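You operate a simulated robot arm through the tools that you are given. There is no shell and no other tool.

You run a simulated robot arm. Do the job below in one go: nothing can be reset, and whatever is moved stays where it is left.

TASK
Blow the water out of the filter bowl, then shut off and bleed the air.
Fine: blue lever shut and yellow lever open first; keep the red button in till no water shows.

It is judged by the outcome, as a careful person would: the job done as asked, and still so three seconds after it is handed in. It fails if anything else is knocked over, pushed out of place, dropped, spilled or broken.

THE ROBOT
A 6-joint arm with a two-finger parallel gripper, fixed in place. Base frame: the origin is at the foot of the arm, x ahead of it, y to its left, z up. Readings come in mm, degrees, newtons and seconds.
With the tool pointing down near the work surface it reaches from about 300 to 660 mm from the base axis. Its first joint turns from -115.0 to 115.0 degrees. Payload 3.43 kg.
The tool frame sits at the grasp point between the pads (the TCP): z along the fingers, y along the line on which they close. The tips reach 34 mm beyond it. The gripper opens to 128 mm. The fingers are 24 mm wide and 12 mm thick; the gripper's body (48 by 130 mm) begins 96 mm behind the TCP.
Orientation is that of the tool frame in the base frame, as a unit quaternion [x, y, z, w]. With the fingers straight down and closing along the base's y, the tool's x points along the base's -x, its y along +y and its z along -z.

THE INTERFACE
- The arm moves only by the tool nudge_tool. Its argument "increments" is a list of rows, each a list of 7 numbers: the shift along the tool's x, y, z in cm, then the turn, a rotation vector about the tool's x, y, z in degrees, then the opening in per cent of the stroke, from 0 (shut) to 100 (fully open). In form: [[x, y, z, wx, wy, wz, jaw], ...]. A call has 1 to 20 rows; each row is the pose to reach, as a shift and turn from the pose commanded when the call began, along the tool's axes at that moment. Each row takes 0.2 s and may step no farther than 50 mm and 8.6 degrees from the row before; otherwise, or with a gripper value out of range, the whole call is refused. A pose out of reach is approached as far as the arm can. The call stops where the force on the tool passes 40 N (or 10 N more than at its start, if that is more) or the arm is blocked; 0.2 s more then pass. Each finger travels about 153 mm/s and halts on what it meets, pressing with about 31 N; the grip force reading is that of the motor and also rises with nothing between the fingers. The clock runs only during rows and for 0.2 s after the last one: add rows that repeat a pose to give the fingers time. The reply holds the time, the measured pose of the TCP, the force on the tool along the base axes, the opening and the grip force, in the units named above and with some noise, with the torque about the TCP (base axes, N m) and any sound that the robot's microphone picked up.
- Cameras (640 x 400 px; columns grow to the right, rows downward): "scene" is fixed at [222.2, -650.4, 1716]; the picture's right is [0.95, 0.31, 0.00], its down [0.29, -0.89, -0.35] and it looks along [-0.11, 0.34, -0.94] (base axes); focal length 341 px, centre (320, 200). "wrist" rides on the gripper at [76, -11, -160] in the tool frame; the picture's right is [0.15, 0.99, 0.00], its down [-0.88, 0.13, -0.46] and it looks along [-0.45, 0.07, 0.89] (tool axes); focal length 234 px, centre (320, 200). There is no depth. A picture from a camera that has moved, and an enlarged one, comes with that camera's place and axes in the base frame and with its lens.
- snapshot(camera): a new picture of that camera. No time passes.
- lift_body(by): slides the trunk up (or, below 0, down) by that many mm; the arm rides with it, the base frame stays. It gives what a move gives, with no picture.
- inspect(camera, box): a new picture of the part [left, top, right, bottom] of that camera's present view, enlarged. No time passes.
- hand_in(): hands the job in; it is judged then, once.

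Places have to be worked out from the pictures, the camera data and where the tool is seen. Open the gripper and draw the arm clear of the work before you hand the job in, unless the task says otherwise.

The tools are called after "Request:" as a command line: name --pt "numbers of a row" for each row, then --argument value for the rest, lists and objects as JSON in quotes. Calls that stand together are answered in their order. nudge_tool: Moves the arm, as the interface text tells. Its arguments: {"type":"object","properties":{"increments":{"type":"array","items":{"type":"array","items":{"type":"number"}}}},"required":["increments"]} The other tools are called the same way: lift_body (by) slides the trunk up or down; snapshot (camera) takes a picture; inspect (camera, box) takes an enlarged picture of a part of a camera's view; hand_in () hands the job in.

At the start:

```text
t: 0.0
tool_pos: [97.1, -338.5, 1254.5]
orientation: [0.0, 1.0, 0.0, 0.0]
contact_force: [0.2, -0.3, 0.2]
moment: [0.0, -0.01, 0.01]
grip_width: 128.1
grasp_force: 0.1
trunk travel left (down, up): [-925.0, 65.0]
```

scene: 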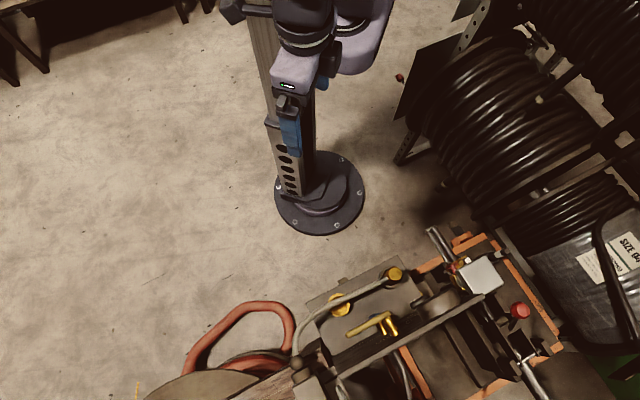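
wrist: 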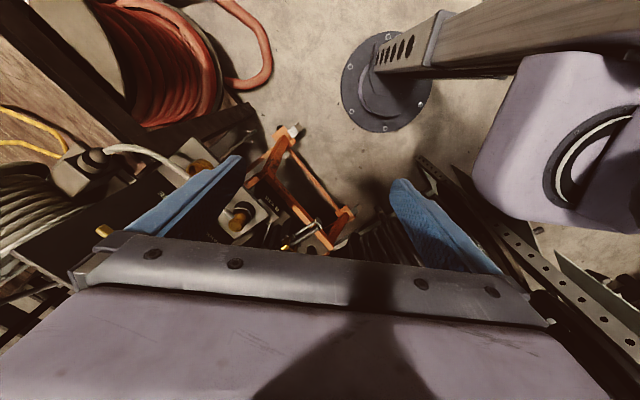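

I start by looking more closely at the workpiece in the scene and wrist views before moving anything.

Request:
inspect --camera "scene" --box '[280, 220, 440, 320]'

Request:
inspect --camera "scene" --box '[400, 210, 592, 330]'

Request:
inspect --camera "scene" --box '[280, 280, 472, 400]'

Request:
inspect --camera "wrist" --box '[60, 100, 380, 300]'

```text
4.00 times, centred on (360, 270) of scene
camera zoom: at [222.2, -650.4, 1716.0], right [0.95, 0.31, 0.0], down [0.29, -0.89, -0.35], along [-0.11, 0.34, -0.94], focal length 1363 px, centre (160, -80)
```

zoom: 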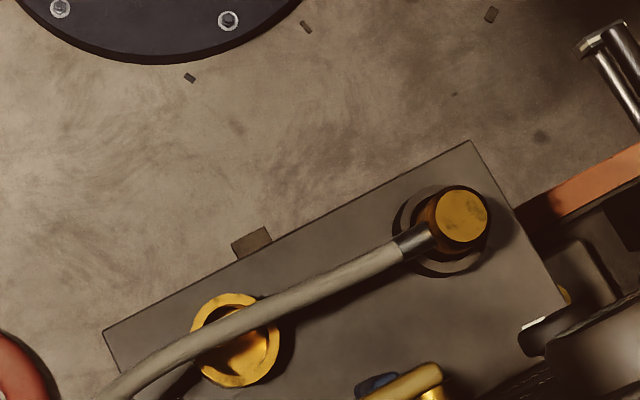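

```text
3.33 times, centred on (496, 270) of scene
camera zoom: at [222.2, -650.4, 1716.0], right [0.95, 0.31, 0.0], down [0.29, -0.89, -0.35], along [-0.11, 0.34, -0.94], focal length 1136 px, centre (-267, -33)
```

zoom: 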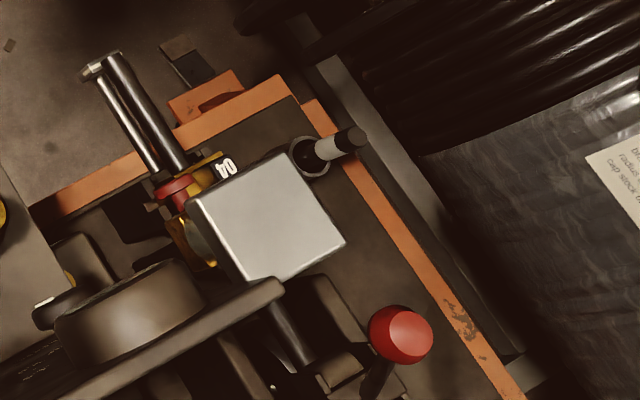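

```text
3.33 times, centred on (376, 340) of scene
camera zoom: at [222.2, -650.4, 1716.0], right [0.95, 0.31, 0.0], down [0.29, -0.89, -0.35], along [-0.11, 0.34, -0.94], focal length 1136 px, centre (133, -267)
```

zoom: 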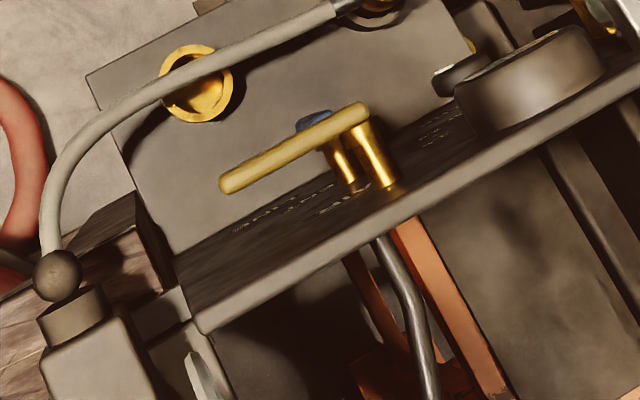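

```text
2.00 times, centred on (220, 200) of wrist
camera zoom: at [21.0, -351.1, 1414.8], right [-0.15, 0.99, 0.0], down [0.88, 0.13, 0.46], along [0.45, 0.07, -0.89], focal length 468 px, centre (520, 200)
```

zoom: 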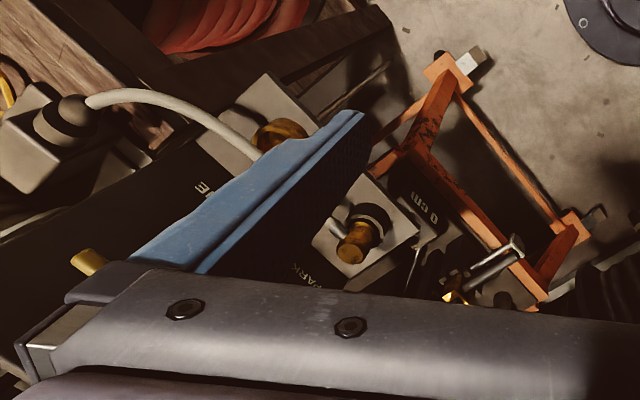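

The scene shows a machine south-east of the base (x≈300–700, y≈-350..-650), but the labels and blue lever are hidden. I close the fingers for a clearer wrist view and move toward y≈-500 at this safe height.

Request:
nudge_tool --pt "0 -4 0 0 0 0 50" --pt "0 -8 0 0 0 0 0" --pt "0 -12 0 0 0 0 0" --pt "0 -16 0 0 0 0 0" --pt "0 -16 0 0 0 0 0"

Request:
snapshot --camera "wrist"

Request:
snapshot --camera "scene"

```text
t: 1.2
tool_pos: [98.2, -499.2, 1255.2]
orientation: [0.0, 1.0, 0.0, 0.0]
contact_force: [0.6, 0.6, 0.1]
moment: [-0.01, -0.02, 0.01]
grip_width: 0.0
grasp_force: 31.1
trunk travel left (down, up): [-925.0, 65.0]
```

```text
taken
camera wrist: at [20.8, -511.6, 1416.3], right [-0.15, 0.99, 0.0], down [0.88, 0.13, 0.46], along [0.45, 0.07, -0.89], focal length 234 px, centre (320, 200)
```

wrist: 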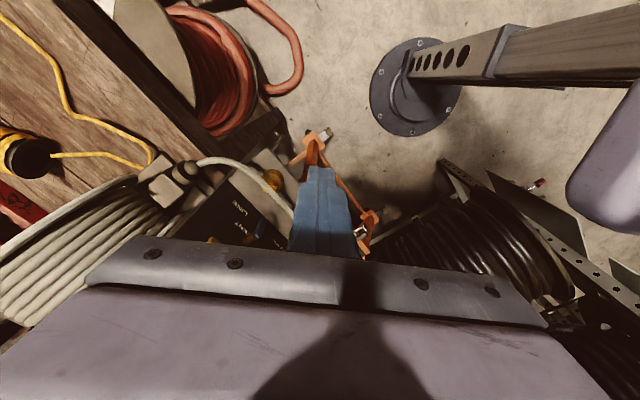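

```text
taken
```

scene: 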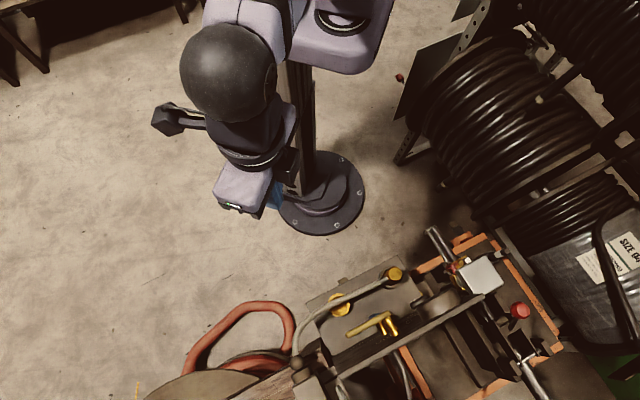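

The work lies farther in +x than this view shows, so I move about 200 mm in +x and 50 mm in +y to look down on it.

Request:
nudge_tool --pt "-4 1 0 0 0 0 0" --pt "-8 2 0 0 0 0 0" --pt "-12 3 0 0 0 0 0" --pt "-16 4 0 0 0 0 0" --pt "-20 5 0 0 0 0 0" --pt "-20 5 0 0 0 0 0"

Request:
snapshot --camera "wrist"

Request:
snapshot --camera "scene"

```text
t: 2.6
tool_pos: [298.6, -448.9, 1253.3]
orientation: [-0.001, 1.0, -0.001, -0.001]
contact_force: [0.2, 0.2, 0.9]
moment: [-0.03, -0.02, -0.01]
grip_width: 0.0
grasp_force: 31.0
trunk travel left (down, up): [-925.0, 65.0]
```

```text
taken
camera wrist: at [221.1, -461.5, 1414.4], right [-0.15, 0.99, 0.0], down [0.88, 0.13, 0.46], along [0.45, 0.07, -0.89], focal length 234 px, centre (320, 200)
```

wrist: 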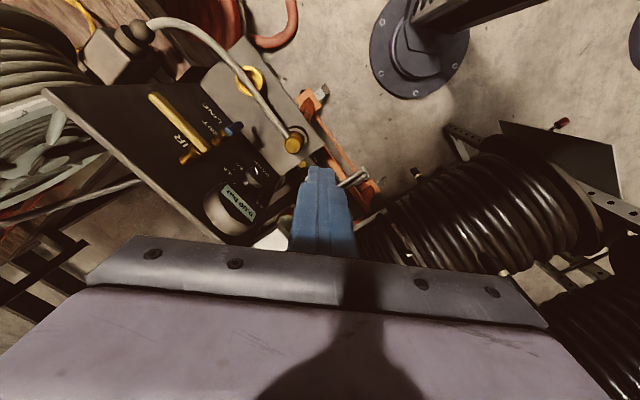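

```text
taken
```

scene: 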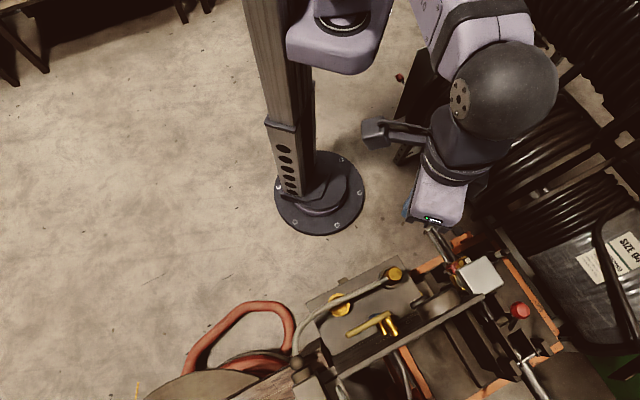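

Now a panel with labels and a gauge appears upper-left in the wrist view. I zoom in on it.

Request:
inspect --camera "wrist" --box '[130, 80, 322, 200]'

Request:
inspect --camera "wrist" --box '[180, 150, 340, 250]'

Request:
inspect --camera "wrist" --box '[140, 90, 252, 160]'

```text
3.33 times, centred on (226, 140) of wrist
camera zoom: at [221.1, -461.5, 1414.4], right [-0.15, 0.99, 0.0], down [0.88, 0.13, 0.46], along [0.45, 0.07, -0.89], focal length 781 px, centre (633, 400)
```

zoom: 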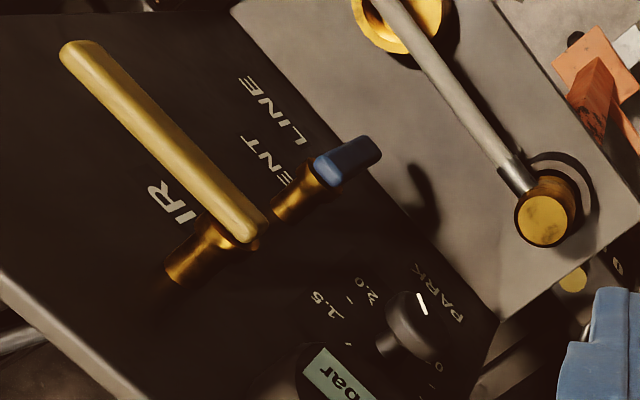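

```text
4.00 times, centred on (260, 200) of wrist
camera zoom: at [221.1, -461.5, 1414.4], right [-0.15, 0.99, 0.0], down [0.88, 0.13, 0.46], along [0.45, 0.07, -0.89], focal length 937 px, centre (560, 200)
```

zoom: 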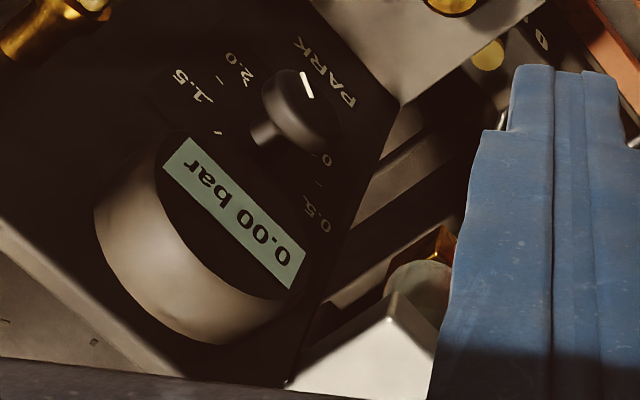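

```text
5.71 times, centred on (196, 125) of wrist
camera zoom: at [221.1, -461.5, 1414.4], right [-0.15, 0.99, 0.0], down [0.88, 0.13, 0.46], along [0.45, 0.07, -0.89], focal length 1338 px, centre (1029, 629)
```

zoom: 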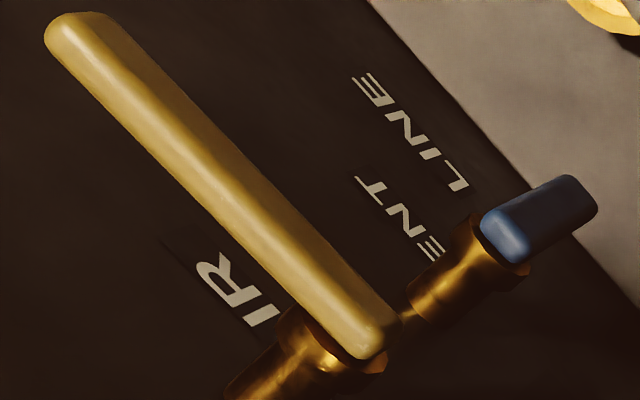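

Triangulating the yellow lever's pivot gives roughly (316, -594, 1127), so the panel is tall, about 1.1 m high, and inclined toward the robot. I back away and yaw about 54° so the wrist camera faces the panel squarely.

Request:
nudge_tool --pt "1.5 1.5 0 0 0 7.7 0" --pt "3 3 0 0 0 15.4 0" --pt "4.5 4.5 0 0 0 23.1 0" --pt "6 6 0 0 0 30.8 0" --pt "7.5 7.5 0 0 0 38.5 0" --pt "9 9 0 0 0 46.2 0" --pt "10 10 0 0 0 54 0" --pt "10 10 0 0 0 54 0"

Request:
snapshot --camera "wrist"

```text
t: 4.4
tool_pos: [198.9, -348.5, 1253.5]
orientation: [0.455, 0.891, 0.0, 0.0]
contact_force: [0.4, -0.2, 0.4]
moment: [-0.01, -0.02, -0.03]
grip_width: 0.0
grasp_force: 30.6
trunk travel left (down, up): [-925.0, 65.0]
```

```text
taken
camera wrist: at [143.5, -295.0, 1414.9], right [0.72, 0.7, 0.0], down [0.62, -0.64, 0.46], along [0.32, -0.33, -0.89], focal length 234 px, centre (320, 200)
```

wrist: 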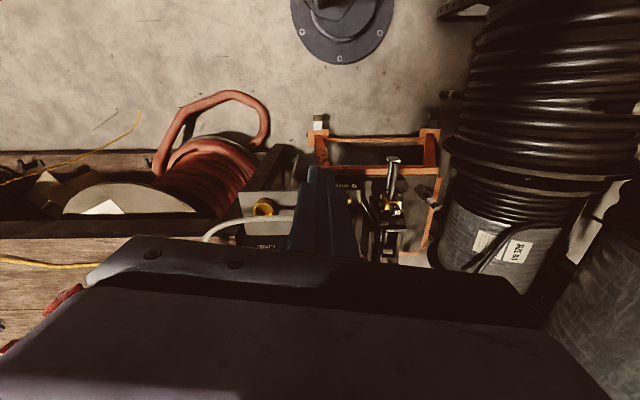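

The yaw is right; now I tilt the tool outward about 34° so the panel comes above the gripper body in the picture, and shift sideways so the fingers don't cover it.

Request:
nudge_tool --pt "0 1 0 0 -8.5 0 0" --pt "0 2 0 0 -17 0 0" --pt "0 3 0 0 -25.5 0 0" --pt "0 4 0 0 -34 0 0" --pt "0 4 0 0 -34 0 0"

Request:
snapshot --camera "wrist"

```text
t: 5.6
tool_pos: [232.9, -333.1, 1252.1]
orientation: [0.434, 0.852, -0.133, 0.26]
contact_force: [-0.9, 0.0, -0.5]
moment: [-0.01, 0.0, 0.0]
grip_width: 0.1
grasp_force: 30.6
out of reach, approached as far as the arm can: row 4, 5
trunk travel left (down, up): [-925.0, 65.0]
```

```text
taken
camera wrist: at [133.8, -217.5, 1343.0], right [0.73, 0.68, -0.08], down [0.38, -0.31, 0.87], along [0.57, -0.67, -0.49], focal length 234 px, centre (320, 200)
```

wrist: 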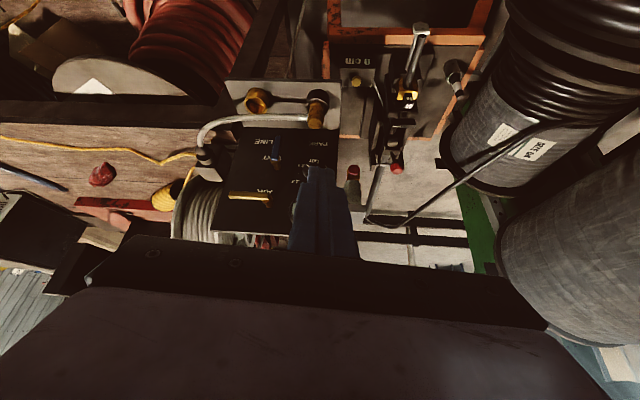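

Great view of the station, upside-down. I zoom into the panel and the right-hand unit.

Request:
inspect --camera "wrist" --box '[190, 70, 350, 250]'

Request:
inspect --camera "wrist" --box '[320, 10, 480, 210]'

Request:
inspect --camera "wrist" --box '[360, 70, 440, 180]'

Request:
inspect --camera "wrist" --box '[220, 130, 340, 240]'

```text
2.22 times, centred on (270, 160) of wrist
camera zoom: at [133.8, -217.5, 1343.0], right [0.73, 0.68, -0.08], down [0.38, -0.31, 0.87], along [0.57, -0.67, -0.49], focal length 520 px, centre (431, 289)
```

zoom: 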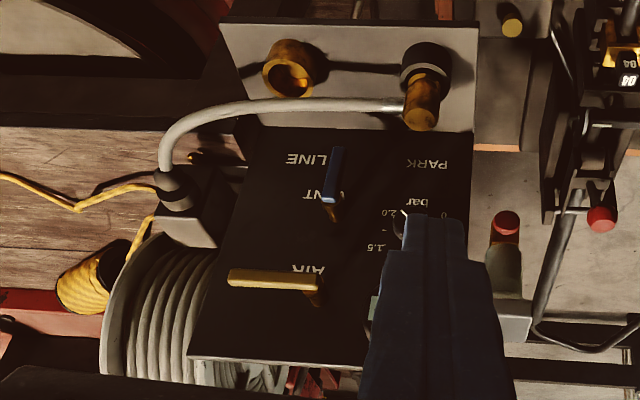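

```text
2.00 times, centred on (400, 110) of wrist
camera zoom: at [133.8, -217.5, 1343.0], right [0.73, 0.68, -0.08], down [0.38, -0.31, 0.87], along [0.57, -0.67, -0.49], focal length 468 px, centre (160, 380)
```

zoom: 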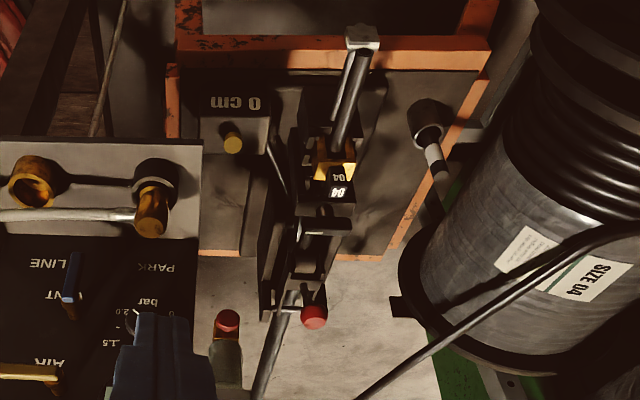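

```text
3.64 times, centred on (400, 125) of wrist
camera zoom: at [133.8, -217.5, 1343.0], right [0.73, 0.68, -0.08], down [0.38, -0.31, 0.87], along [0.57, -0.67, -0.49], focal length 852 px, centre (29, 473)
```

zoom: 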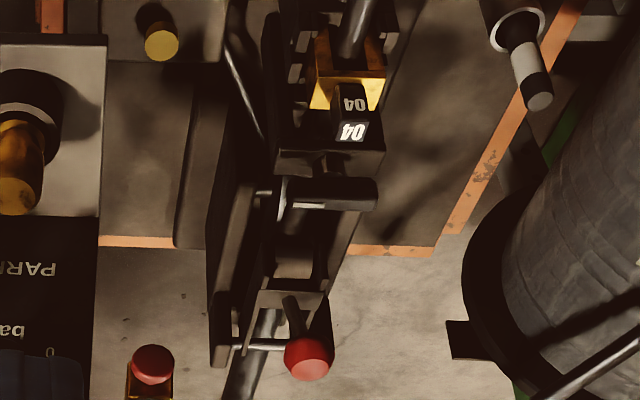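

```text
3.64 times, centred on (280, 185) of wrist
camera zoom: at [133.8, -217.5, 1343.0], right [0.73, 0.68, -0.08], down [0.38, -0.31, 0.87], along [0.57, -0.67, -0.49], focal length 852 px, centre (466, 254)
```

zoom: 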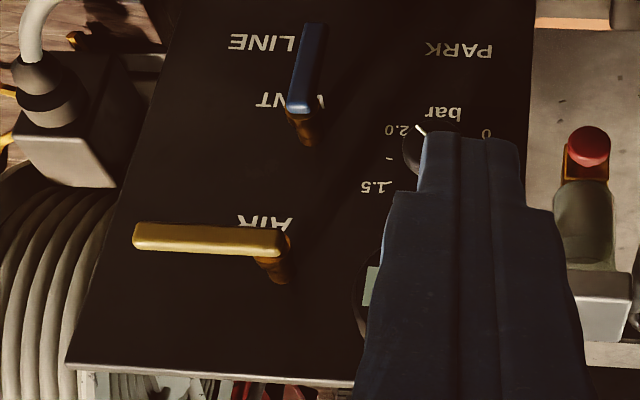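

The blue lever (VENT) stands in-line along the panel, the yellow lever (AIR) lies across it, and the gauge reads 0.00 bar. A red button with a gold collar is triangulated at about (426, -466, 1062), in front of a block-topped filter. I move a little closer and lower for detail.

Request:
nudge_tool --pt "-2.2 -1.5 1.5 0 0 0 0" --pt "-4.4 -3 3 0 0 0 0" --pt "-6.6 -5 4.5 0 0 0 0" --pt "-6.6 -5 4.5 0 0 0 0"

Request:
lift_body --by -80

Request:
snapshot --camera "wrist"

```text
t: 6.6
tool_pos: [239.0, -425.5, 1249.2]
orientation: [0.433, 0.852, -0.132, 0.261]
contact_force: [0.6, 0.7, -0.4]
moment: [0.01, 0.04, -0.01]
grip_width: 0.0
grasp_force: 30.8
trunk travel left (down, up): [-925.0, 65.0]
```

```text
t: 7.8
tool_pos: [239.7, -426.4, 1170.2]
orientation: [0.434, 0.852, -0.133, 0.26]
contact_force: [-0.1, -0.5, 0.8]
moment: [0.0, -0.01, -0.02]
grip_width: 0.1
grasp_force: 31.2
trunk travel left (down, up): [-845.0, 145.0]
```

```text
taken
camera wrist: at [139.7, -310.6, 1261.4], right [0.73, 0.68, -0.08], down [0.38, -0.31, 0.87], along [0.57, -0.67, -0.49], focal length 234 px, centre (320, 200)
```

wrist: 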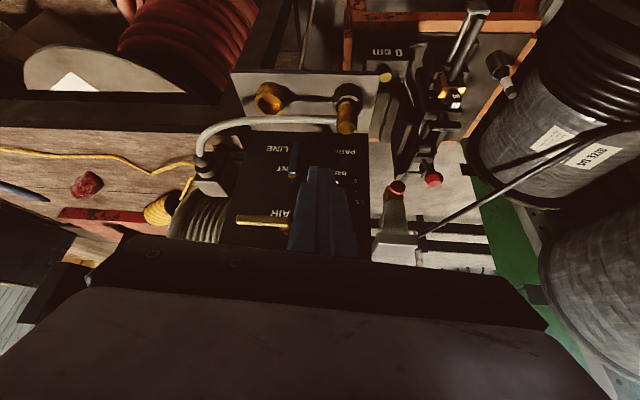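

Request:
inspect --camera "wrist" --box '[350, 160, 446, 270]'

Request:
inspect --camera "wrist" --box '[220, 120, 380, 240]'

Request:
inspect --camera "wrist" --box '[380, 40, 540, 200]'

```text
3.64 times, centred on (398, 215) of wrist
camera zoom: at [139.7, -310.6, 1261.4], right [0.73, 0.68, -0.08], down [0.38, -0.31, 0.87], along [0.57, -0.67, -0.49], focal length 852 px, centre (36, 146)
```

zoom: 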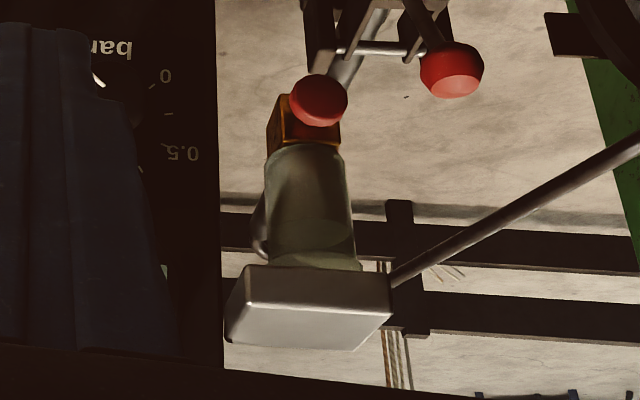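

```text
3.33 times, centred on (300, 180) of wrist
camera zoom: at [139.7, -310.6, 1261.4], right [0.73, 0.68, -0.08], down [0.38, -0.31, 0.87], along [0.57, -0.67, -0.49], focal length 781 px, centre (387, 267)
```

zoom: 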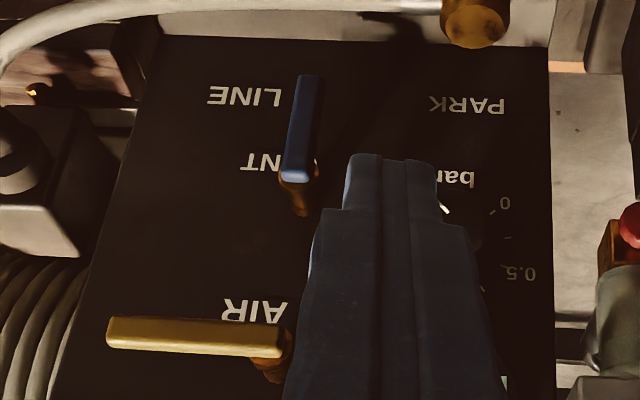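

```text
2.50 times, centred on (460, 120) of wrist
camera zoom: at [139.7, -310.6, 1261.4], right [0.73, 0.68, -0.08], down [0.38, -0.31, 0.87], along [0.57, -0.67, -0.49], focal length 585 px, centre (-30, 400)
```

zoom: 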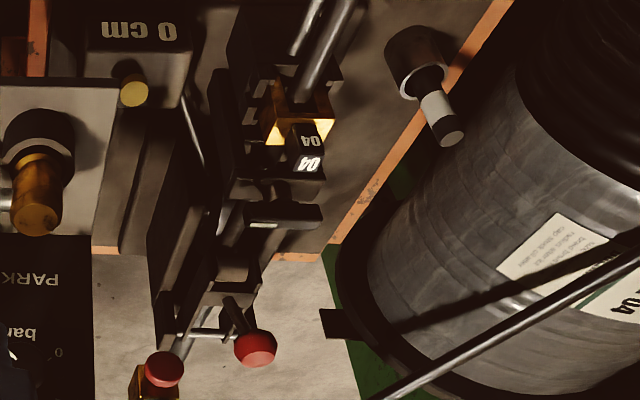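

The picture is clear now. The filter head block has a translucent bowl hanging below it with water in it, and a red button on the bottom collar faces the robot. The panel is vertical. Blue pivots near (316,-596,1030) with its handle hanging down, and yellow pivots near (316,-595,1127) with its handle horizontal toward (265,-647). I tilt the tool to about 60° and go slightly forward.

Request:
nudge_tool --pt "-1 0 0.7 0 -6.5 0 0" --pt "-2 0 1.4 0 -13 0 0" --pt "-3 0 2.1 0 -19.5 0 0" --pt "-4.15 0 2.8 0 -26 0 0" --pt "-4.15 0 2.8 0 -26 0 0"

Request:
nudge_tool --pt "0 0 0 -6.75 0 -3.9 0" --pt "0 0 0 -6.75 0 -3.9 0"

Request:
snapshot --camera "wrist"

Request:
snapshot --camera "scene"

```text
t: 9.0
tool_pos: [269.2, -465.5, 1170.3]
orientation: [0.393, 0.772, -0.227, 0.446]
contact_force: [-0.5, -0.2, 0.2]
moment: [-0.02, 0.01, 0.01]
grip_width: 0.1
grasp_force: 31.0
trunk travel left (down, up): [-845.0, 145.0]
```

```text
t: 9.6
tool_pos: [269.6, -465.4, 1170.1]
orientation: [0.34, 0.796, -0.197, 0.461]
contact_force: [1.1, 1.1, -0.2]
moment: [-0.01, 0.02, -0.01]
grip_width: 0.2
grasp_force: 31.2
trunk travel left (down, up): [-845.0, 145.0]
```

```text
taken
camera wrist: at [138.4, -347.6, 1185.8], right [0.66, 0.74, -0.13], down [0.13, 0.06, 0.99], along [0.74, -0.67, -0.05], focal length 234 px, centre (320, 200)
```

wrist: 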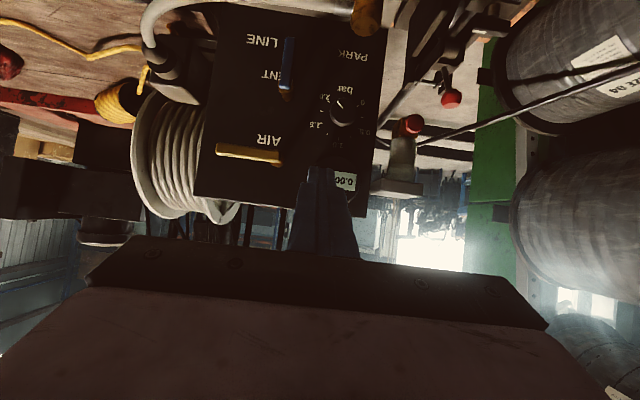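

```text
taken
```

scene: 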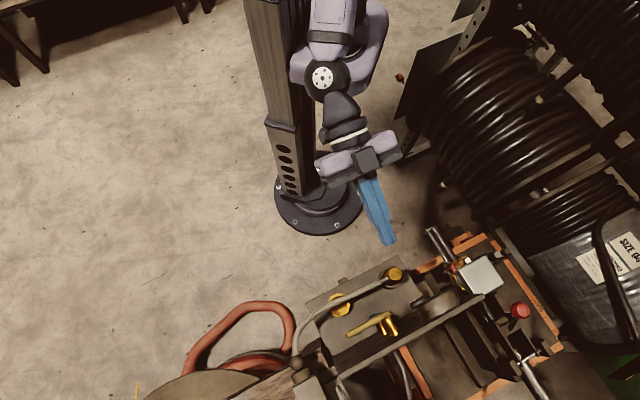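

The pose is good. I zoom in on the panel dial, gauge, levers and filter from here.

Request:
inspect --camera "wrist" --box '[190, 20, 390, 220]'

Request:
inspect --camera "wrist" --box '[310, 70, 390, 130]'

Request:
inspect --camera "wrist" --box '[360, 100, 456, 210]'

Request:
inspect --camera "scene" --box '[430, 240, 510, 300]'

```text
2.00 times, centred on (290, 120) of wrist
camera zoom: at [138.4, -347.6, 1185.8], right [0.66, 0.74, -0.13], down [0.13, 0.06, 0.99], along [0.74, -0.67, -0.05], focal length 468 px, centre (380, 360)
```

zoom: 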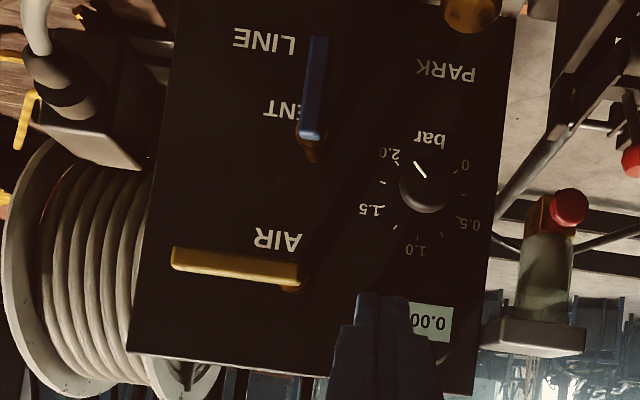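

```text
6.67 times, centred on (350, 100) of wrist
camera zoom: at [138.4, -347.6, 1185.8], right [0.66, 0.74, -0.13], down [0.13, 0.06, 0.99], along [0.74, -0.67, -0.05], focal length 1561 px, centre (120, 867)
```

zoom: 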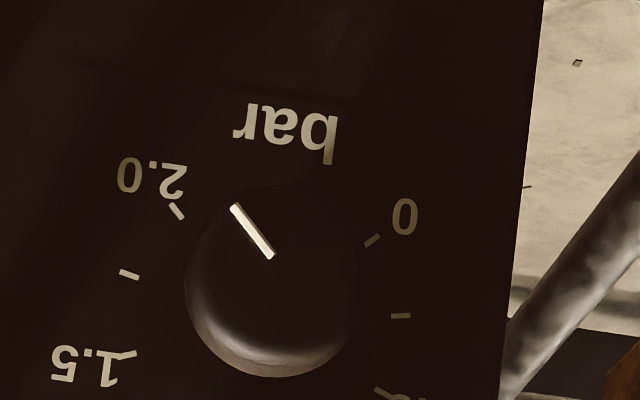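

```text
3.64 times, centred on (408, 155) of wrist
camera zoom: at [138.4, -347.6, 1185.8], right [0.66, 0.74, -0.13], down [0.13, 0.06, 0.99], along [0.74, -0.67, -0.05], focal length 852 px, centre (0, 364)
```

zoom: 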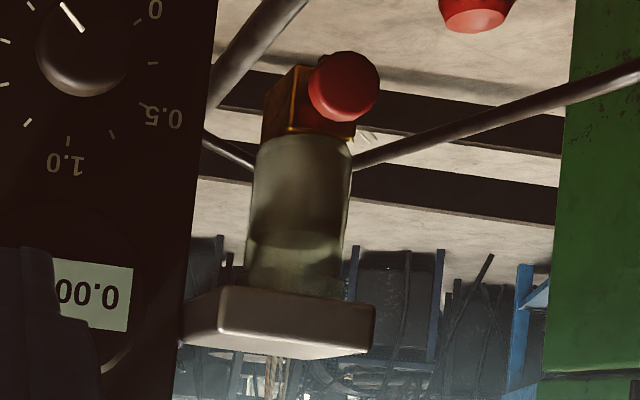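

```text
6.67 times, centred on (470, 270) of scene
camera zoom: at [222.2, -650.4, 1716.0], right [0.95, 0.31, 0.0], down [0.29, -0.89, -0.35], along [-0.11, 0.34, -0.94], focal length 2272 px, centre (-680, -267)
```

zoom: 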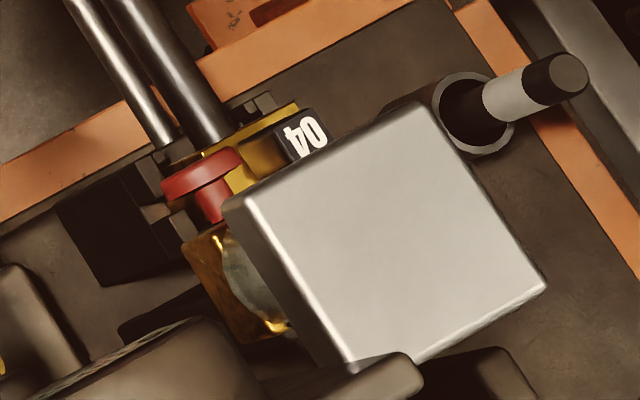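

The dial sits at about 2.0 bar, the gauge reads 0.00 and there is water in the bowl. The blue handle hangs from z≈1029 to 963 and the hose in front of it is at z≈960. I bring the closed fingers toward the gap between the blue lever and the dial, stopping 60 mm in front of the handle plane.

Request:
nudge_tool --pt "1.56 -0.55 2.8 0 0 0 0" --pt "3.12 -1.1 5.6 0 0 0 0" --pt "4.68 -1.65 8.4 0 0 0 0" --pt "6.24 -2.2 11.2 0 0 0 0" --pt "6.24 -2.2 11.2 0 0 0 0"

Request:
snapshot --camera "wrist"

Request:
snapshot --camera "scene"

```text
t: 10.8
tool_pos: [296.1, -529.8, 1060.7]
orientation: [0.339, 0.797, -0.196, 0.46]
contact_force: [-0.6, 0.1, 0.0]
moment: [0.01, 0.01, 0.02]
grip_width: 0.3
grasp_force: 31.0
trunk travel left (down, up): [-845.0, 145.0]
```

```text
taken
camera wrist: at [165.4, -410.9, 1076.2], right [0.66, 0.74, -0.13], down [0.13, 0.06, 0.99], along [0.74, -0.67, -0.05], focal length 234 px, centre (320, 200)
```

wrist: 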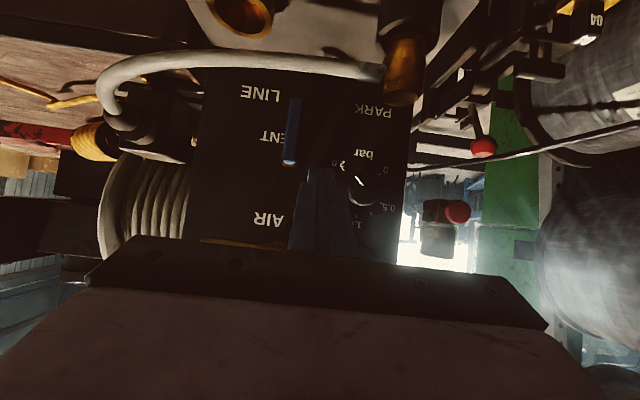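

```text
taken
```

scene: 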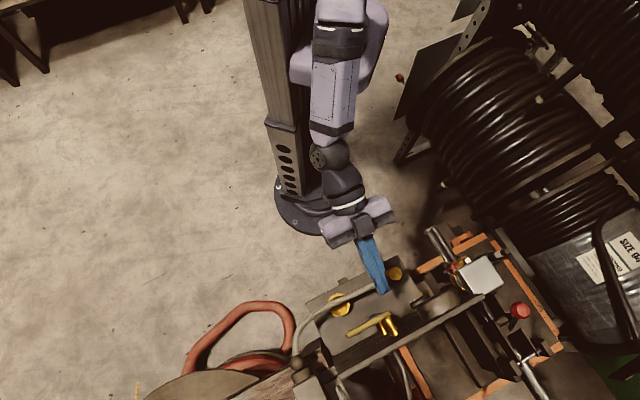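

The tip is about 30 mm in front of the handle plane. I zoom in to check where the blue handle, dial and hose are relative to the fingertips.

Request:
inspect --camera "wrist" --box '[230, 70, 410, 250]'

Request:
inspect --camera "scene" --box '[330, 230, 426, 350]'

```text
2.22 times, centred on (320, 160) of wrist
camera zoom: at [165.4, -410.9, 1076.2], right [0.66, 0.74, -0.13], down [0.13, 0.06, 0.99], along [0.74, -0.67, -0.05], focal length 520 px, centre (320, 289)
```

zoom: 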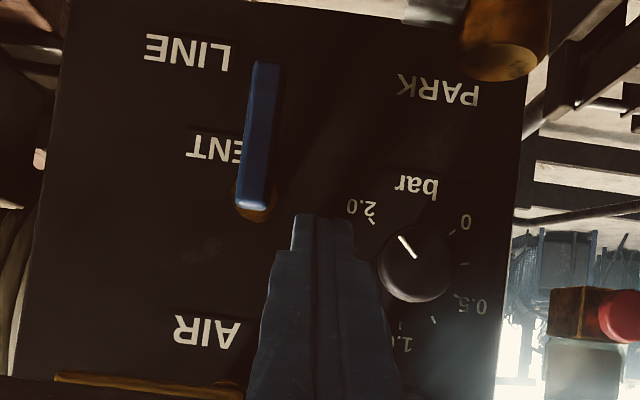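

```text
3.33 times, centred on (378, 290) of scene
camera zoom: at [222.2, -650.4, 1716.0], right [0.95, 0.31, 0.0], down [0.29, -0.89, -0.35], along [-0.11, 0.34, -0.94], focal length 1136 px, centre (127, -100)
```

zoom: 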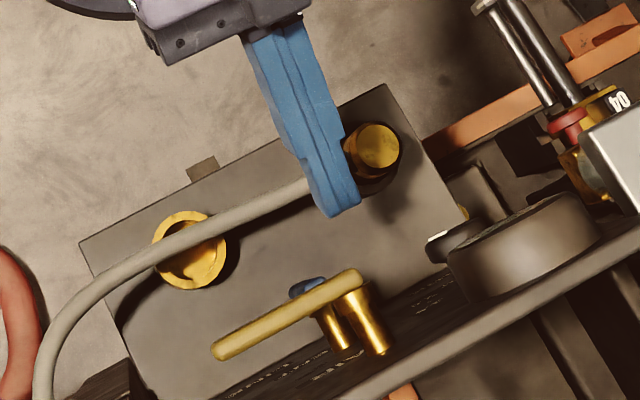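

Blue is confirmed at lateral u≈2.5 with its pivot at z≈1028 and its free end at z≈965. I enter between it and the dial, then lower the tip beside the handle.

Request:
nudge_tool --pt "-0.05 0.15 2.7 0 0 0 0" --pt "-0.1 0.3 5.4 0 0 0 0" --pt "1.1 0.3 6.1 0 0 0 0" --pt "2.3 0.3 6.8 0 0 0 0" --pt "3.54 0.3 7.5 0 0 0 0" --pt "3.54 0.3 7.5 0 0 0 0"

Request:
inspect --camera "wrist" --box '[230, 70, 410, 250]'

Request:
inspect --camera "scene" --box '[330, 230, 426, 350]'

```text
t: 12.2
tool_pos: [333.8, -559.2, 991.8]
orientation: [0.339, 0.797, -0.196, 0.46]
contact_force: [-0.2, -0.7, -0.6]
moment: [-0.01, 0.01, 0.02]
grip_width: 0.0
grasp_force: 30.9
trunk travel left (down, up): [-845.0, 145.0]
```

```text
2.22 times, centred on (320, 160) of wrist
camera zoom: at [202.3, -441.6, 1007.5], right [0.66, 0.74, -0.13], down [0.13, 0.06, 0.99], along [0.74, -0.67, -0.05], focal length 520 px, centre (320, 289)
```

zoom: 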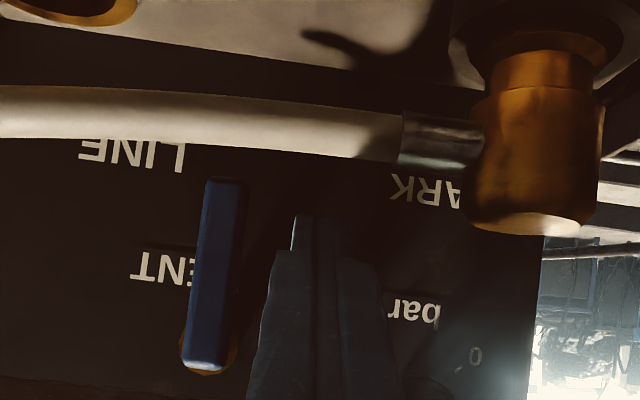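

```text
3.33 times, centred on (378, 290) of scene
camera zoom: at [222.2, -650.4, 1716.0], right [0.95, 0.31, 0.0], down [0.29, -0.89, -0.35], along [-0.11, 0.34, -0.94], focal length 1136 px, centre (127, -100)
```

zoom: 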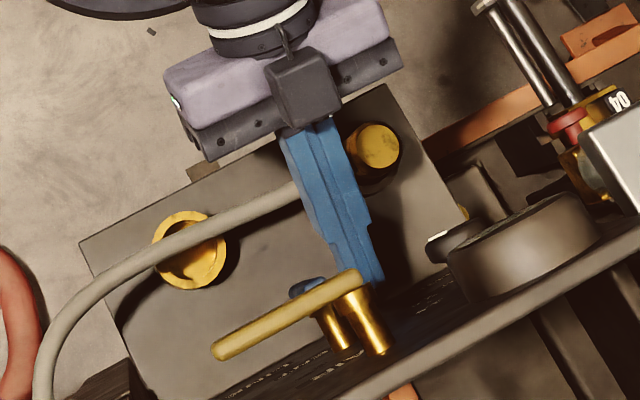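

The tip is now beside the blue handle at the right depth (u≈-37.6, z≈992) with no contact. I sweep it along an arc toward the robot's right, pushing the blue lever from its left side, first to about 60°.

Request:
nudge_tool --pt "-0.1 -1.0 0.2 0 0 0 0" --pt "-0.15 -1.8 0.26 0 0 0 0" --pt "-0.15 -2.2 0.26 0 0 0 0" --pt "-0.13 -2.6 0.27 0 0 0 0" --pt "-0.11 -2.97 0.28 0 0 0 0" --pt "-0.2 -3.4 0.24 0 0 0 0" --pt "-0.23 -3.77 0.22 0 0 0 0"

Request:
inspect --camera "wrist" --box '[230, 70, 410, 250]'

```text
t: 13.8
tool_pos: [309.3, -588.8, 992.3]
orientation: [0.34, 0.797, -0.196, 0.459]
contact_force: [0.8, 5.5, -0.9]
moment: [0.01, 0.04, -0.03]
grip_width: 0.0
grasp_force: 31.1
trunk travel left (down, up): [-845.0, 145.0]
```

```text
2.22 times, centred on (320, 160) of wrist
camera zoom: at [177.4, -470.7, 1008.7], right [0.66, 0.74, -0.13], down [0.13, 0.06, 0.99], along [0.74, -0.67, -0.05], focal length 520 px, centre (320, 289)
```

zoom: 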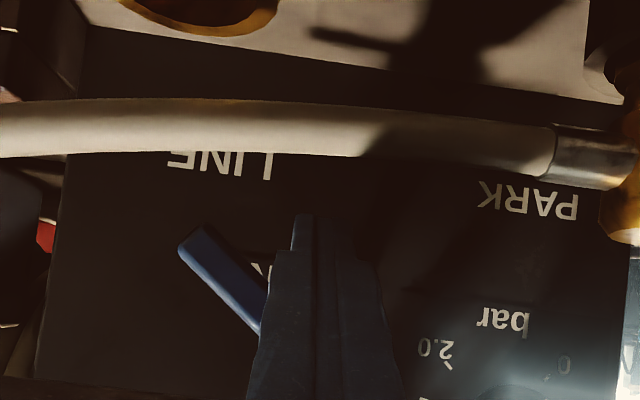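

The blue lever is turning with only about 5 N. I continue the arc until it is horizontal or meets its stop.

Request:
nudge_tool --pt "-0.3 -0.74 -0.18 0 0 0 0" --pt "-0.53 -1.05 -0.31 0 0 0 0" --pt "-0.76 -1.36 -0.44 0 0 0 0" --pt "-1.05 -1.6 -0.61 0 0 0 0" --pt "-1.34 -1.82 -0.78 0 0 0 0" --pt "-1.68 -1.96 -0.97 0 0 0 0" --pt "-2.01 -2.09 -1.16 0 0 0 0" --pt "-2.24 -2.14 -1.3 0 0 0 0"

Request:
inspect --camera "wrist" --box '[200, 70, 400, 250]'

Request:
inspect --camera "scene" --box '[330, 230, 426, 350]'

```text
t: 15.6
tool_pos: [291.9, -599.6, 1006.1]
orientation: [0.345, 0.802, -0.189, 0.45]
contact_force: [-2.7, 11.6, -36.0]
moment: [0.1, 0.23, 0.06]
grip_width: 0.1
grasp_force: 30.7
trunk travel left (down, up): [-845.0, 145.0]
```

```text
2.22 times, centred on (300, 160) of wrist
camera zoom: at [160.9, -482.7, 1025.7], right [0.66, 0.74, -0.12], down [0.14, 0.03, 0.99], along [0.74, -0.67, -0.08], focal length 520 px, centre (364, 289)
```

zoom: 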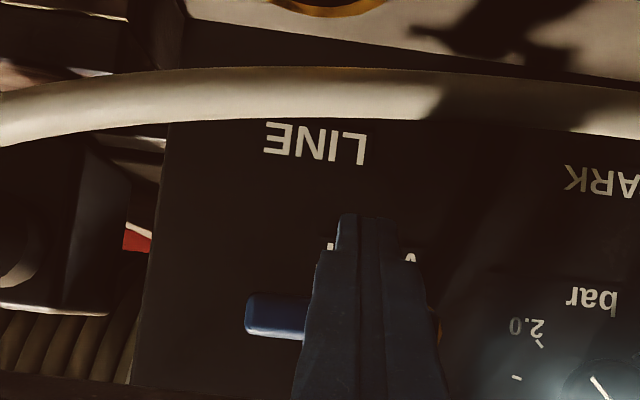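

```text
3.33 times, centred on (378, 290) of scene
camera zoom: at [222.2, -650.4, 1716.0], right [0.95, 0.31, 0.0], down [0.29, -0.89, -0.35], along [-0.11, 0.34, -0.94], focal length 1136 px, centre (127, -100)
```

zoom: 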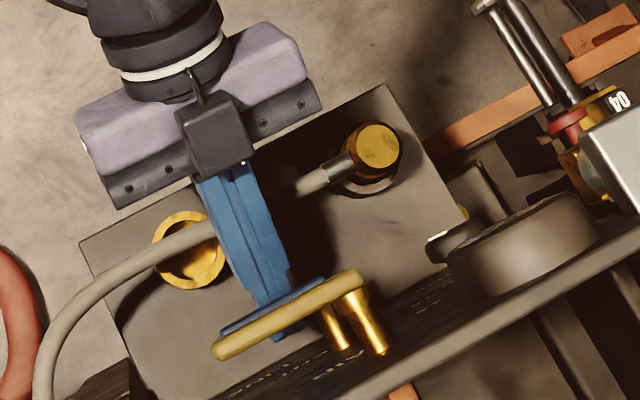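

Blue is horizontal against its stop (36 N upward), which means shut. I drop the tip slightly, withdraw along the finger axis and check.

Request:
nudge_tool --pt "0.9 0 0.5 0 0 0 0" --pt "1.2 0 0.7 0 0 0 0" --pt "1.2 0 -2 0 0 0 0" --pt "1.2 0 -5 0 0 0 0" --pt "1.2 0 -8 0 0 0 0" --pt "1.2 0 -8 0 0 0 0"

Request:
snapshot --camera "wrist"

Request:
inspect --camera "scene" --box '[330, 230, 426, 350]'

```text
t: 17.0
tool_pos: [240.3, -550.9, 1049.1]
orientation: [0.339, 0.797, -0.196, 0.46]
contact_force: [0.5, -0.2, -0.7]
moment: [-0.01, 0.02, -0.04]
grip_width: 0.0
grasp_force: 31.2
trunk travel left (down, up): [-845.0, 145.0]
```

```text
taken
camera wrist: at [108.9, -432.1, 1063.1], right [0.66, 0.74, -0.13], down [0.13, 0.06, 0.99], along [0.74, -0.67, -0.05], focal length 234 px, centre (320, 200)
```

wrist: 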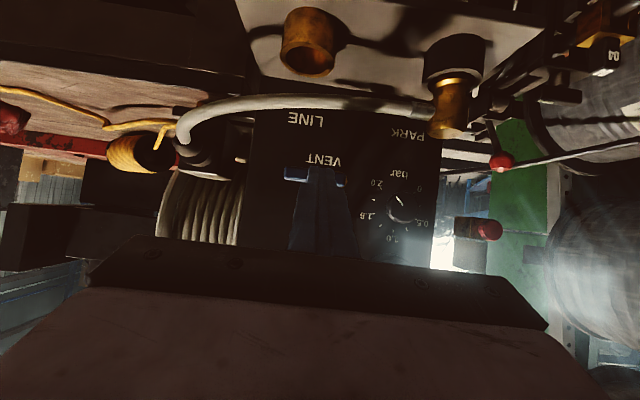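

```text
3.33 times, centred on (378, 290) of scene
camera zoom: at [222.2, -650.4, 1716.0], right [0.95, 0.31, 0.0], down [0.29, -0.89, -0.35], along [-0.11, 0.34, -0.94], focal length 1136 px, centre (127, -100)
```

zoom: 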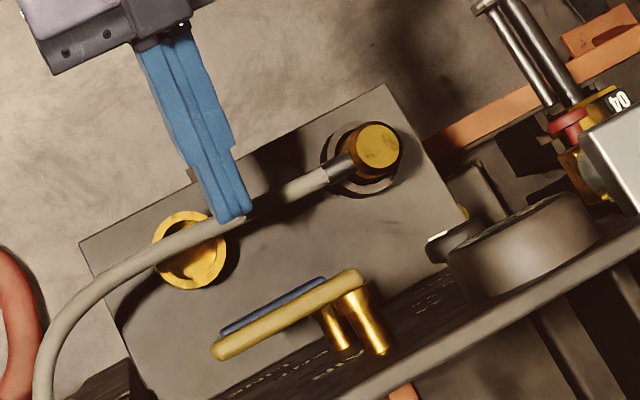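

Blue is clearly shut, lying horizontal under "VENT". Now I go above the free end of the yellow handle: rise and shift first, then come forward over it.

Request:
nudge_tool --pt "-3.4 -1.1 -2.0 0 0 0 0" --pt "-6.9 -2.2 -4.0 0 0 0 0" --pt "-10.3 -3.3 -5.95 0 0 0 0" --pt "-12.0 -3.3 -2.8 0 0 0 0" --pt "-14.0 -3.3 0.46 0 0 0 0" --pt "-14.0 -3.3 0.46 0 0 0 0"

Request:
inspect --camera "wrist" --box '[200, 70, 400, 250]'

Request:
inspect --camera "scene" --box '[330, 230, 426, 350]'

```text
t: 18.4
tool_pos: [268.6, -626.2, 1167.8]
orientation: [0.34, 0.797, -0.196, 0.46]
contact_force: [-1.1, 0.4, 0.3]
moment: [0.0, 0.0, -0.02]
grip_width: 0.4
grasp_force: 30.6
trunk travel left (down, up): [-845.0, 145.0]
```

```text
2.22 times, centred on (300, 160) of wrist
camera zoom: at [137.6, -507.7, 1183.0], right [0.66, 0.74, -0.13], down [0.13, 0.06, 0.99], along [0.74, -0.67, -0.05], focal length 520 px, centre (364, 289)
```

zoom: 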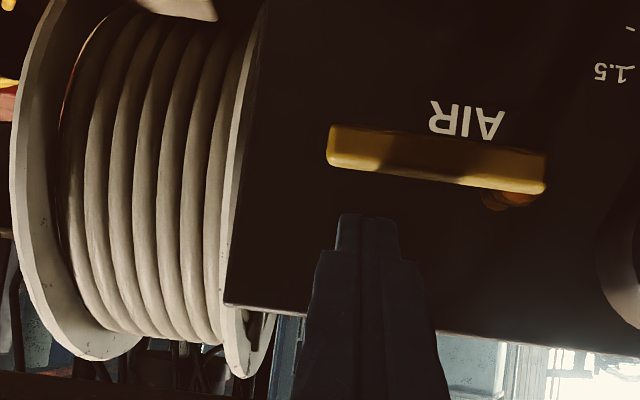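

```text
3.33 times, centred on (378, 290) of scene
camera zoom: at [222.2, -650.4, 1716.0], right [0.95, 0.31, 0.0], down [0.29, -0.89, -0.35], along [-0.11, 0.34, -0.94], focal length 1136 px, centre (127, -100)
```

zoom: 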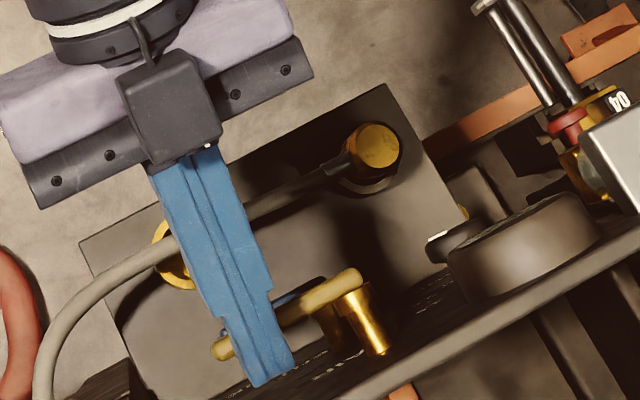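

The tip is right above the yellow handle near its free end. I push down along the arc, first to about 45°.

Request:
nudge_tool --pt "0.6 0 0.35 0 0 0 0" --pt "1.26 0 0.73 0 0 0 0" --pt "1.8 0 1.03 0 0 0 0" --pt "2.29 -0.03 1.32 0 0 0 0" --pt "2.8 0.1 1.6 0 0 0 0" --pt "3.28 0.25 1.9 0 0 0 0" --pt "3.75 0.53 2.17 0 0 0 0" --pt "4.19 0.82 2.42 0 0 0 0"

Request:
inspect --camera "wrist" --box '[200, 70, 400, 250]'

```text
t: 20.2
tool_pos: [274.7, -620.6, 1116.7]
orientation: [0.34, 0.797, -0.196, 0.459]
contact_force: [-0.7, -0.9, -0.2]
moment: [-0.06, 0.03, -0.04]
grip_width: 0.3
grasp_force: 31.0
trunk travel left (down, up): [-845.0, 145.0]
```

```text
2.22 times, centred on (300, 160) of wrist
camera zoom: at [142.4, -502.5, 1133.4], right [0.66, 0.74, -0.13], down [0.13, 0.06, 0.99], along [0.74, -0.67, -0.06], focal length 520 px, centre (364, 289)
```

zoom: 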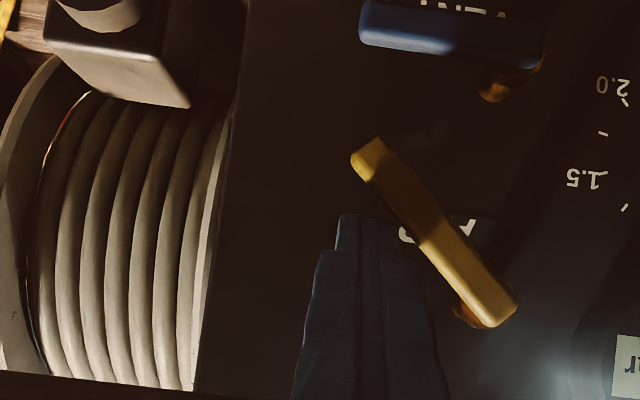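

Yellow is turning freely. I finish the arc toward pointing straight down.

Request:
nudge_tool --pt "0.4 0.4 0.22 0 0 0 0" --pt "0.75 0.82 0.43 0 0 0 0" --pt "1.03 1.33 0.6 0 0 0 0" --pt "1.28 1.84 0.74 0 0 0 0" --pt "1.45 2.4 0.83 0 0 0 0" --pt "1.57 2.98 0.91 0 0 0 0" --pt "1.61 3.54 0.93 0 0 0 0"

Request:
inspect --camera "wrist" --box '[200, 70, 400, 250]'

```text
t: 21.8
tool_pos: [296.0, -598.9, 1100.4]
orientation: [0.342, 0.796, -0.196, 0.459]
contact_force: [-13.5, -10.7, -3.7]
moment: [0.09, -0.09, -0.12]
grip_width: 0.0
grasp_force: 31.1
trunk travel left (down, up): [-845.0, 145.0]
```

```text
2.22 times, centred on (300, 160) of wrist
camera zoom: at [165.6, -480.5, 1115.8], right [0.67, 0.73, -0.13], down [0.13, 0.05, 0.99], along [0.73, -0.68, -0.06], focal length 520 px, centre (364, 289)
```

zoom: 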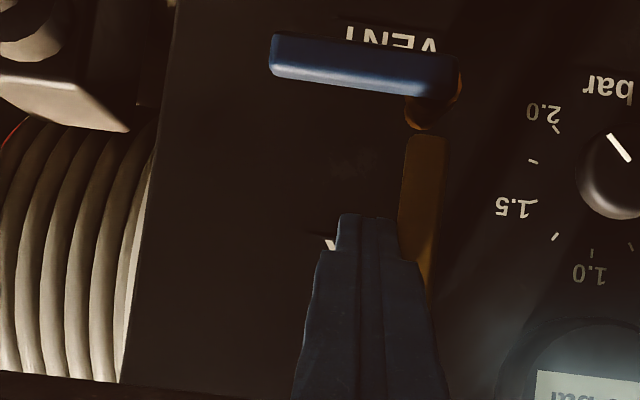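

Yellow now points straight down, at its stop with 17 N resistance. I step off it, withdraw and read the gauge.

Request:
nudge_tool --pt "0 -1.5 0 0 0 0 0" --pt "0 -1.5 -3 0 0 0 0" --pt "0 -1.5 -7 0 0 0 0" --pt "0 -1.5 -11 0 0 0 0" --pt "0 -1.5 -11 0 0 0 0"

Request:
snapshot --camera "wrist"

Request:
inspect --camera "wrist" --box '[300, 80, 460, 240]'

```text
t: 23.0
tool_pos: [223.3, -538.4, 1157.7]
orientation: [0.341, 0.797, -0.196, 0.459]
contact_force: [0.4, -0.5, -0.4]
moment: [0.04, -0.01, 0.0]
grip_width: 0.0
grasp_force: 31.4
trunk travel left (down, up): [-845.0, 145.0]
```

```text
taken
camera wrist: at [90.8, -420.5, 1172.4], right [0.66, 0.74, -0.13], down [0.13, 0.06, 0.99], along [0.74, -0.67, -0.06], focal length 234 px, centre (320, 200)
```

wrist: 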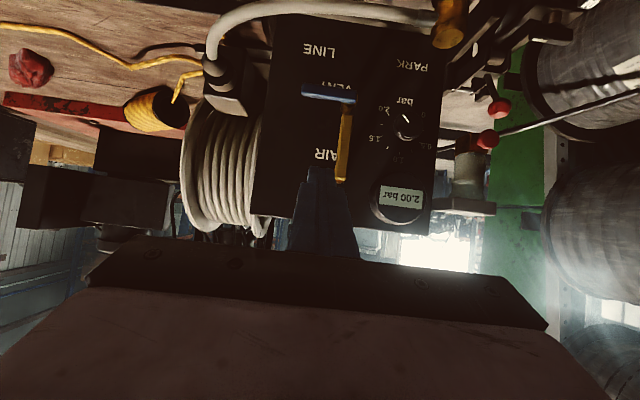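

```text
2.50 times, centred on (380, 160) of wrist
camera zoom: at [90.8, -420.5, 1172.4], right [0.66, 0.74, -0.13], down [0.13, 0.06, 0.99], along [0.74, -0.67, -0.06], focal length 585 px, centre (170, 300)
```

zoom: 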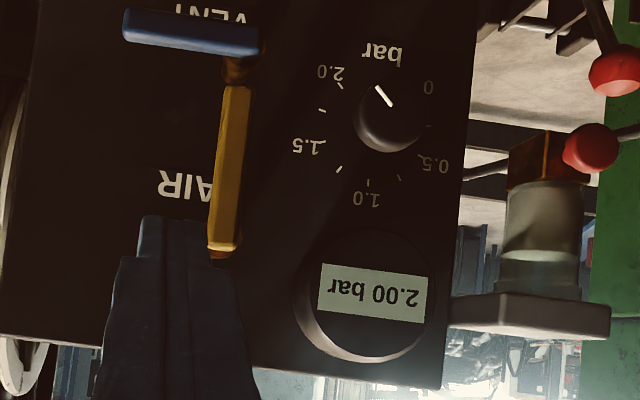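

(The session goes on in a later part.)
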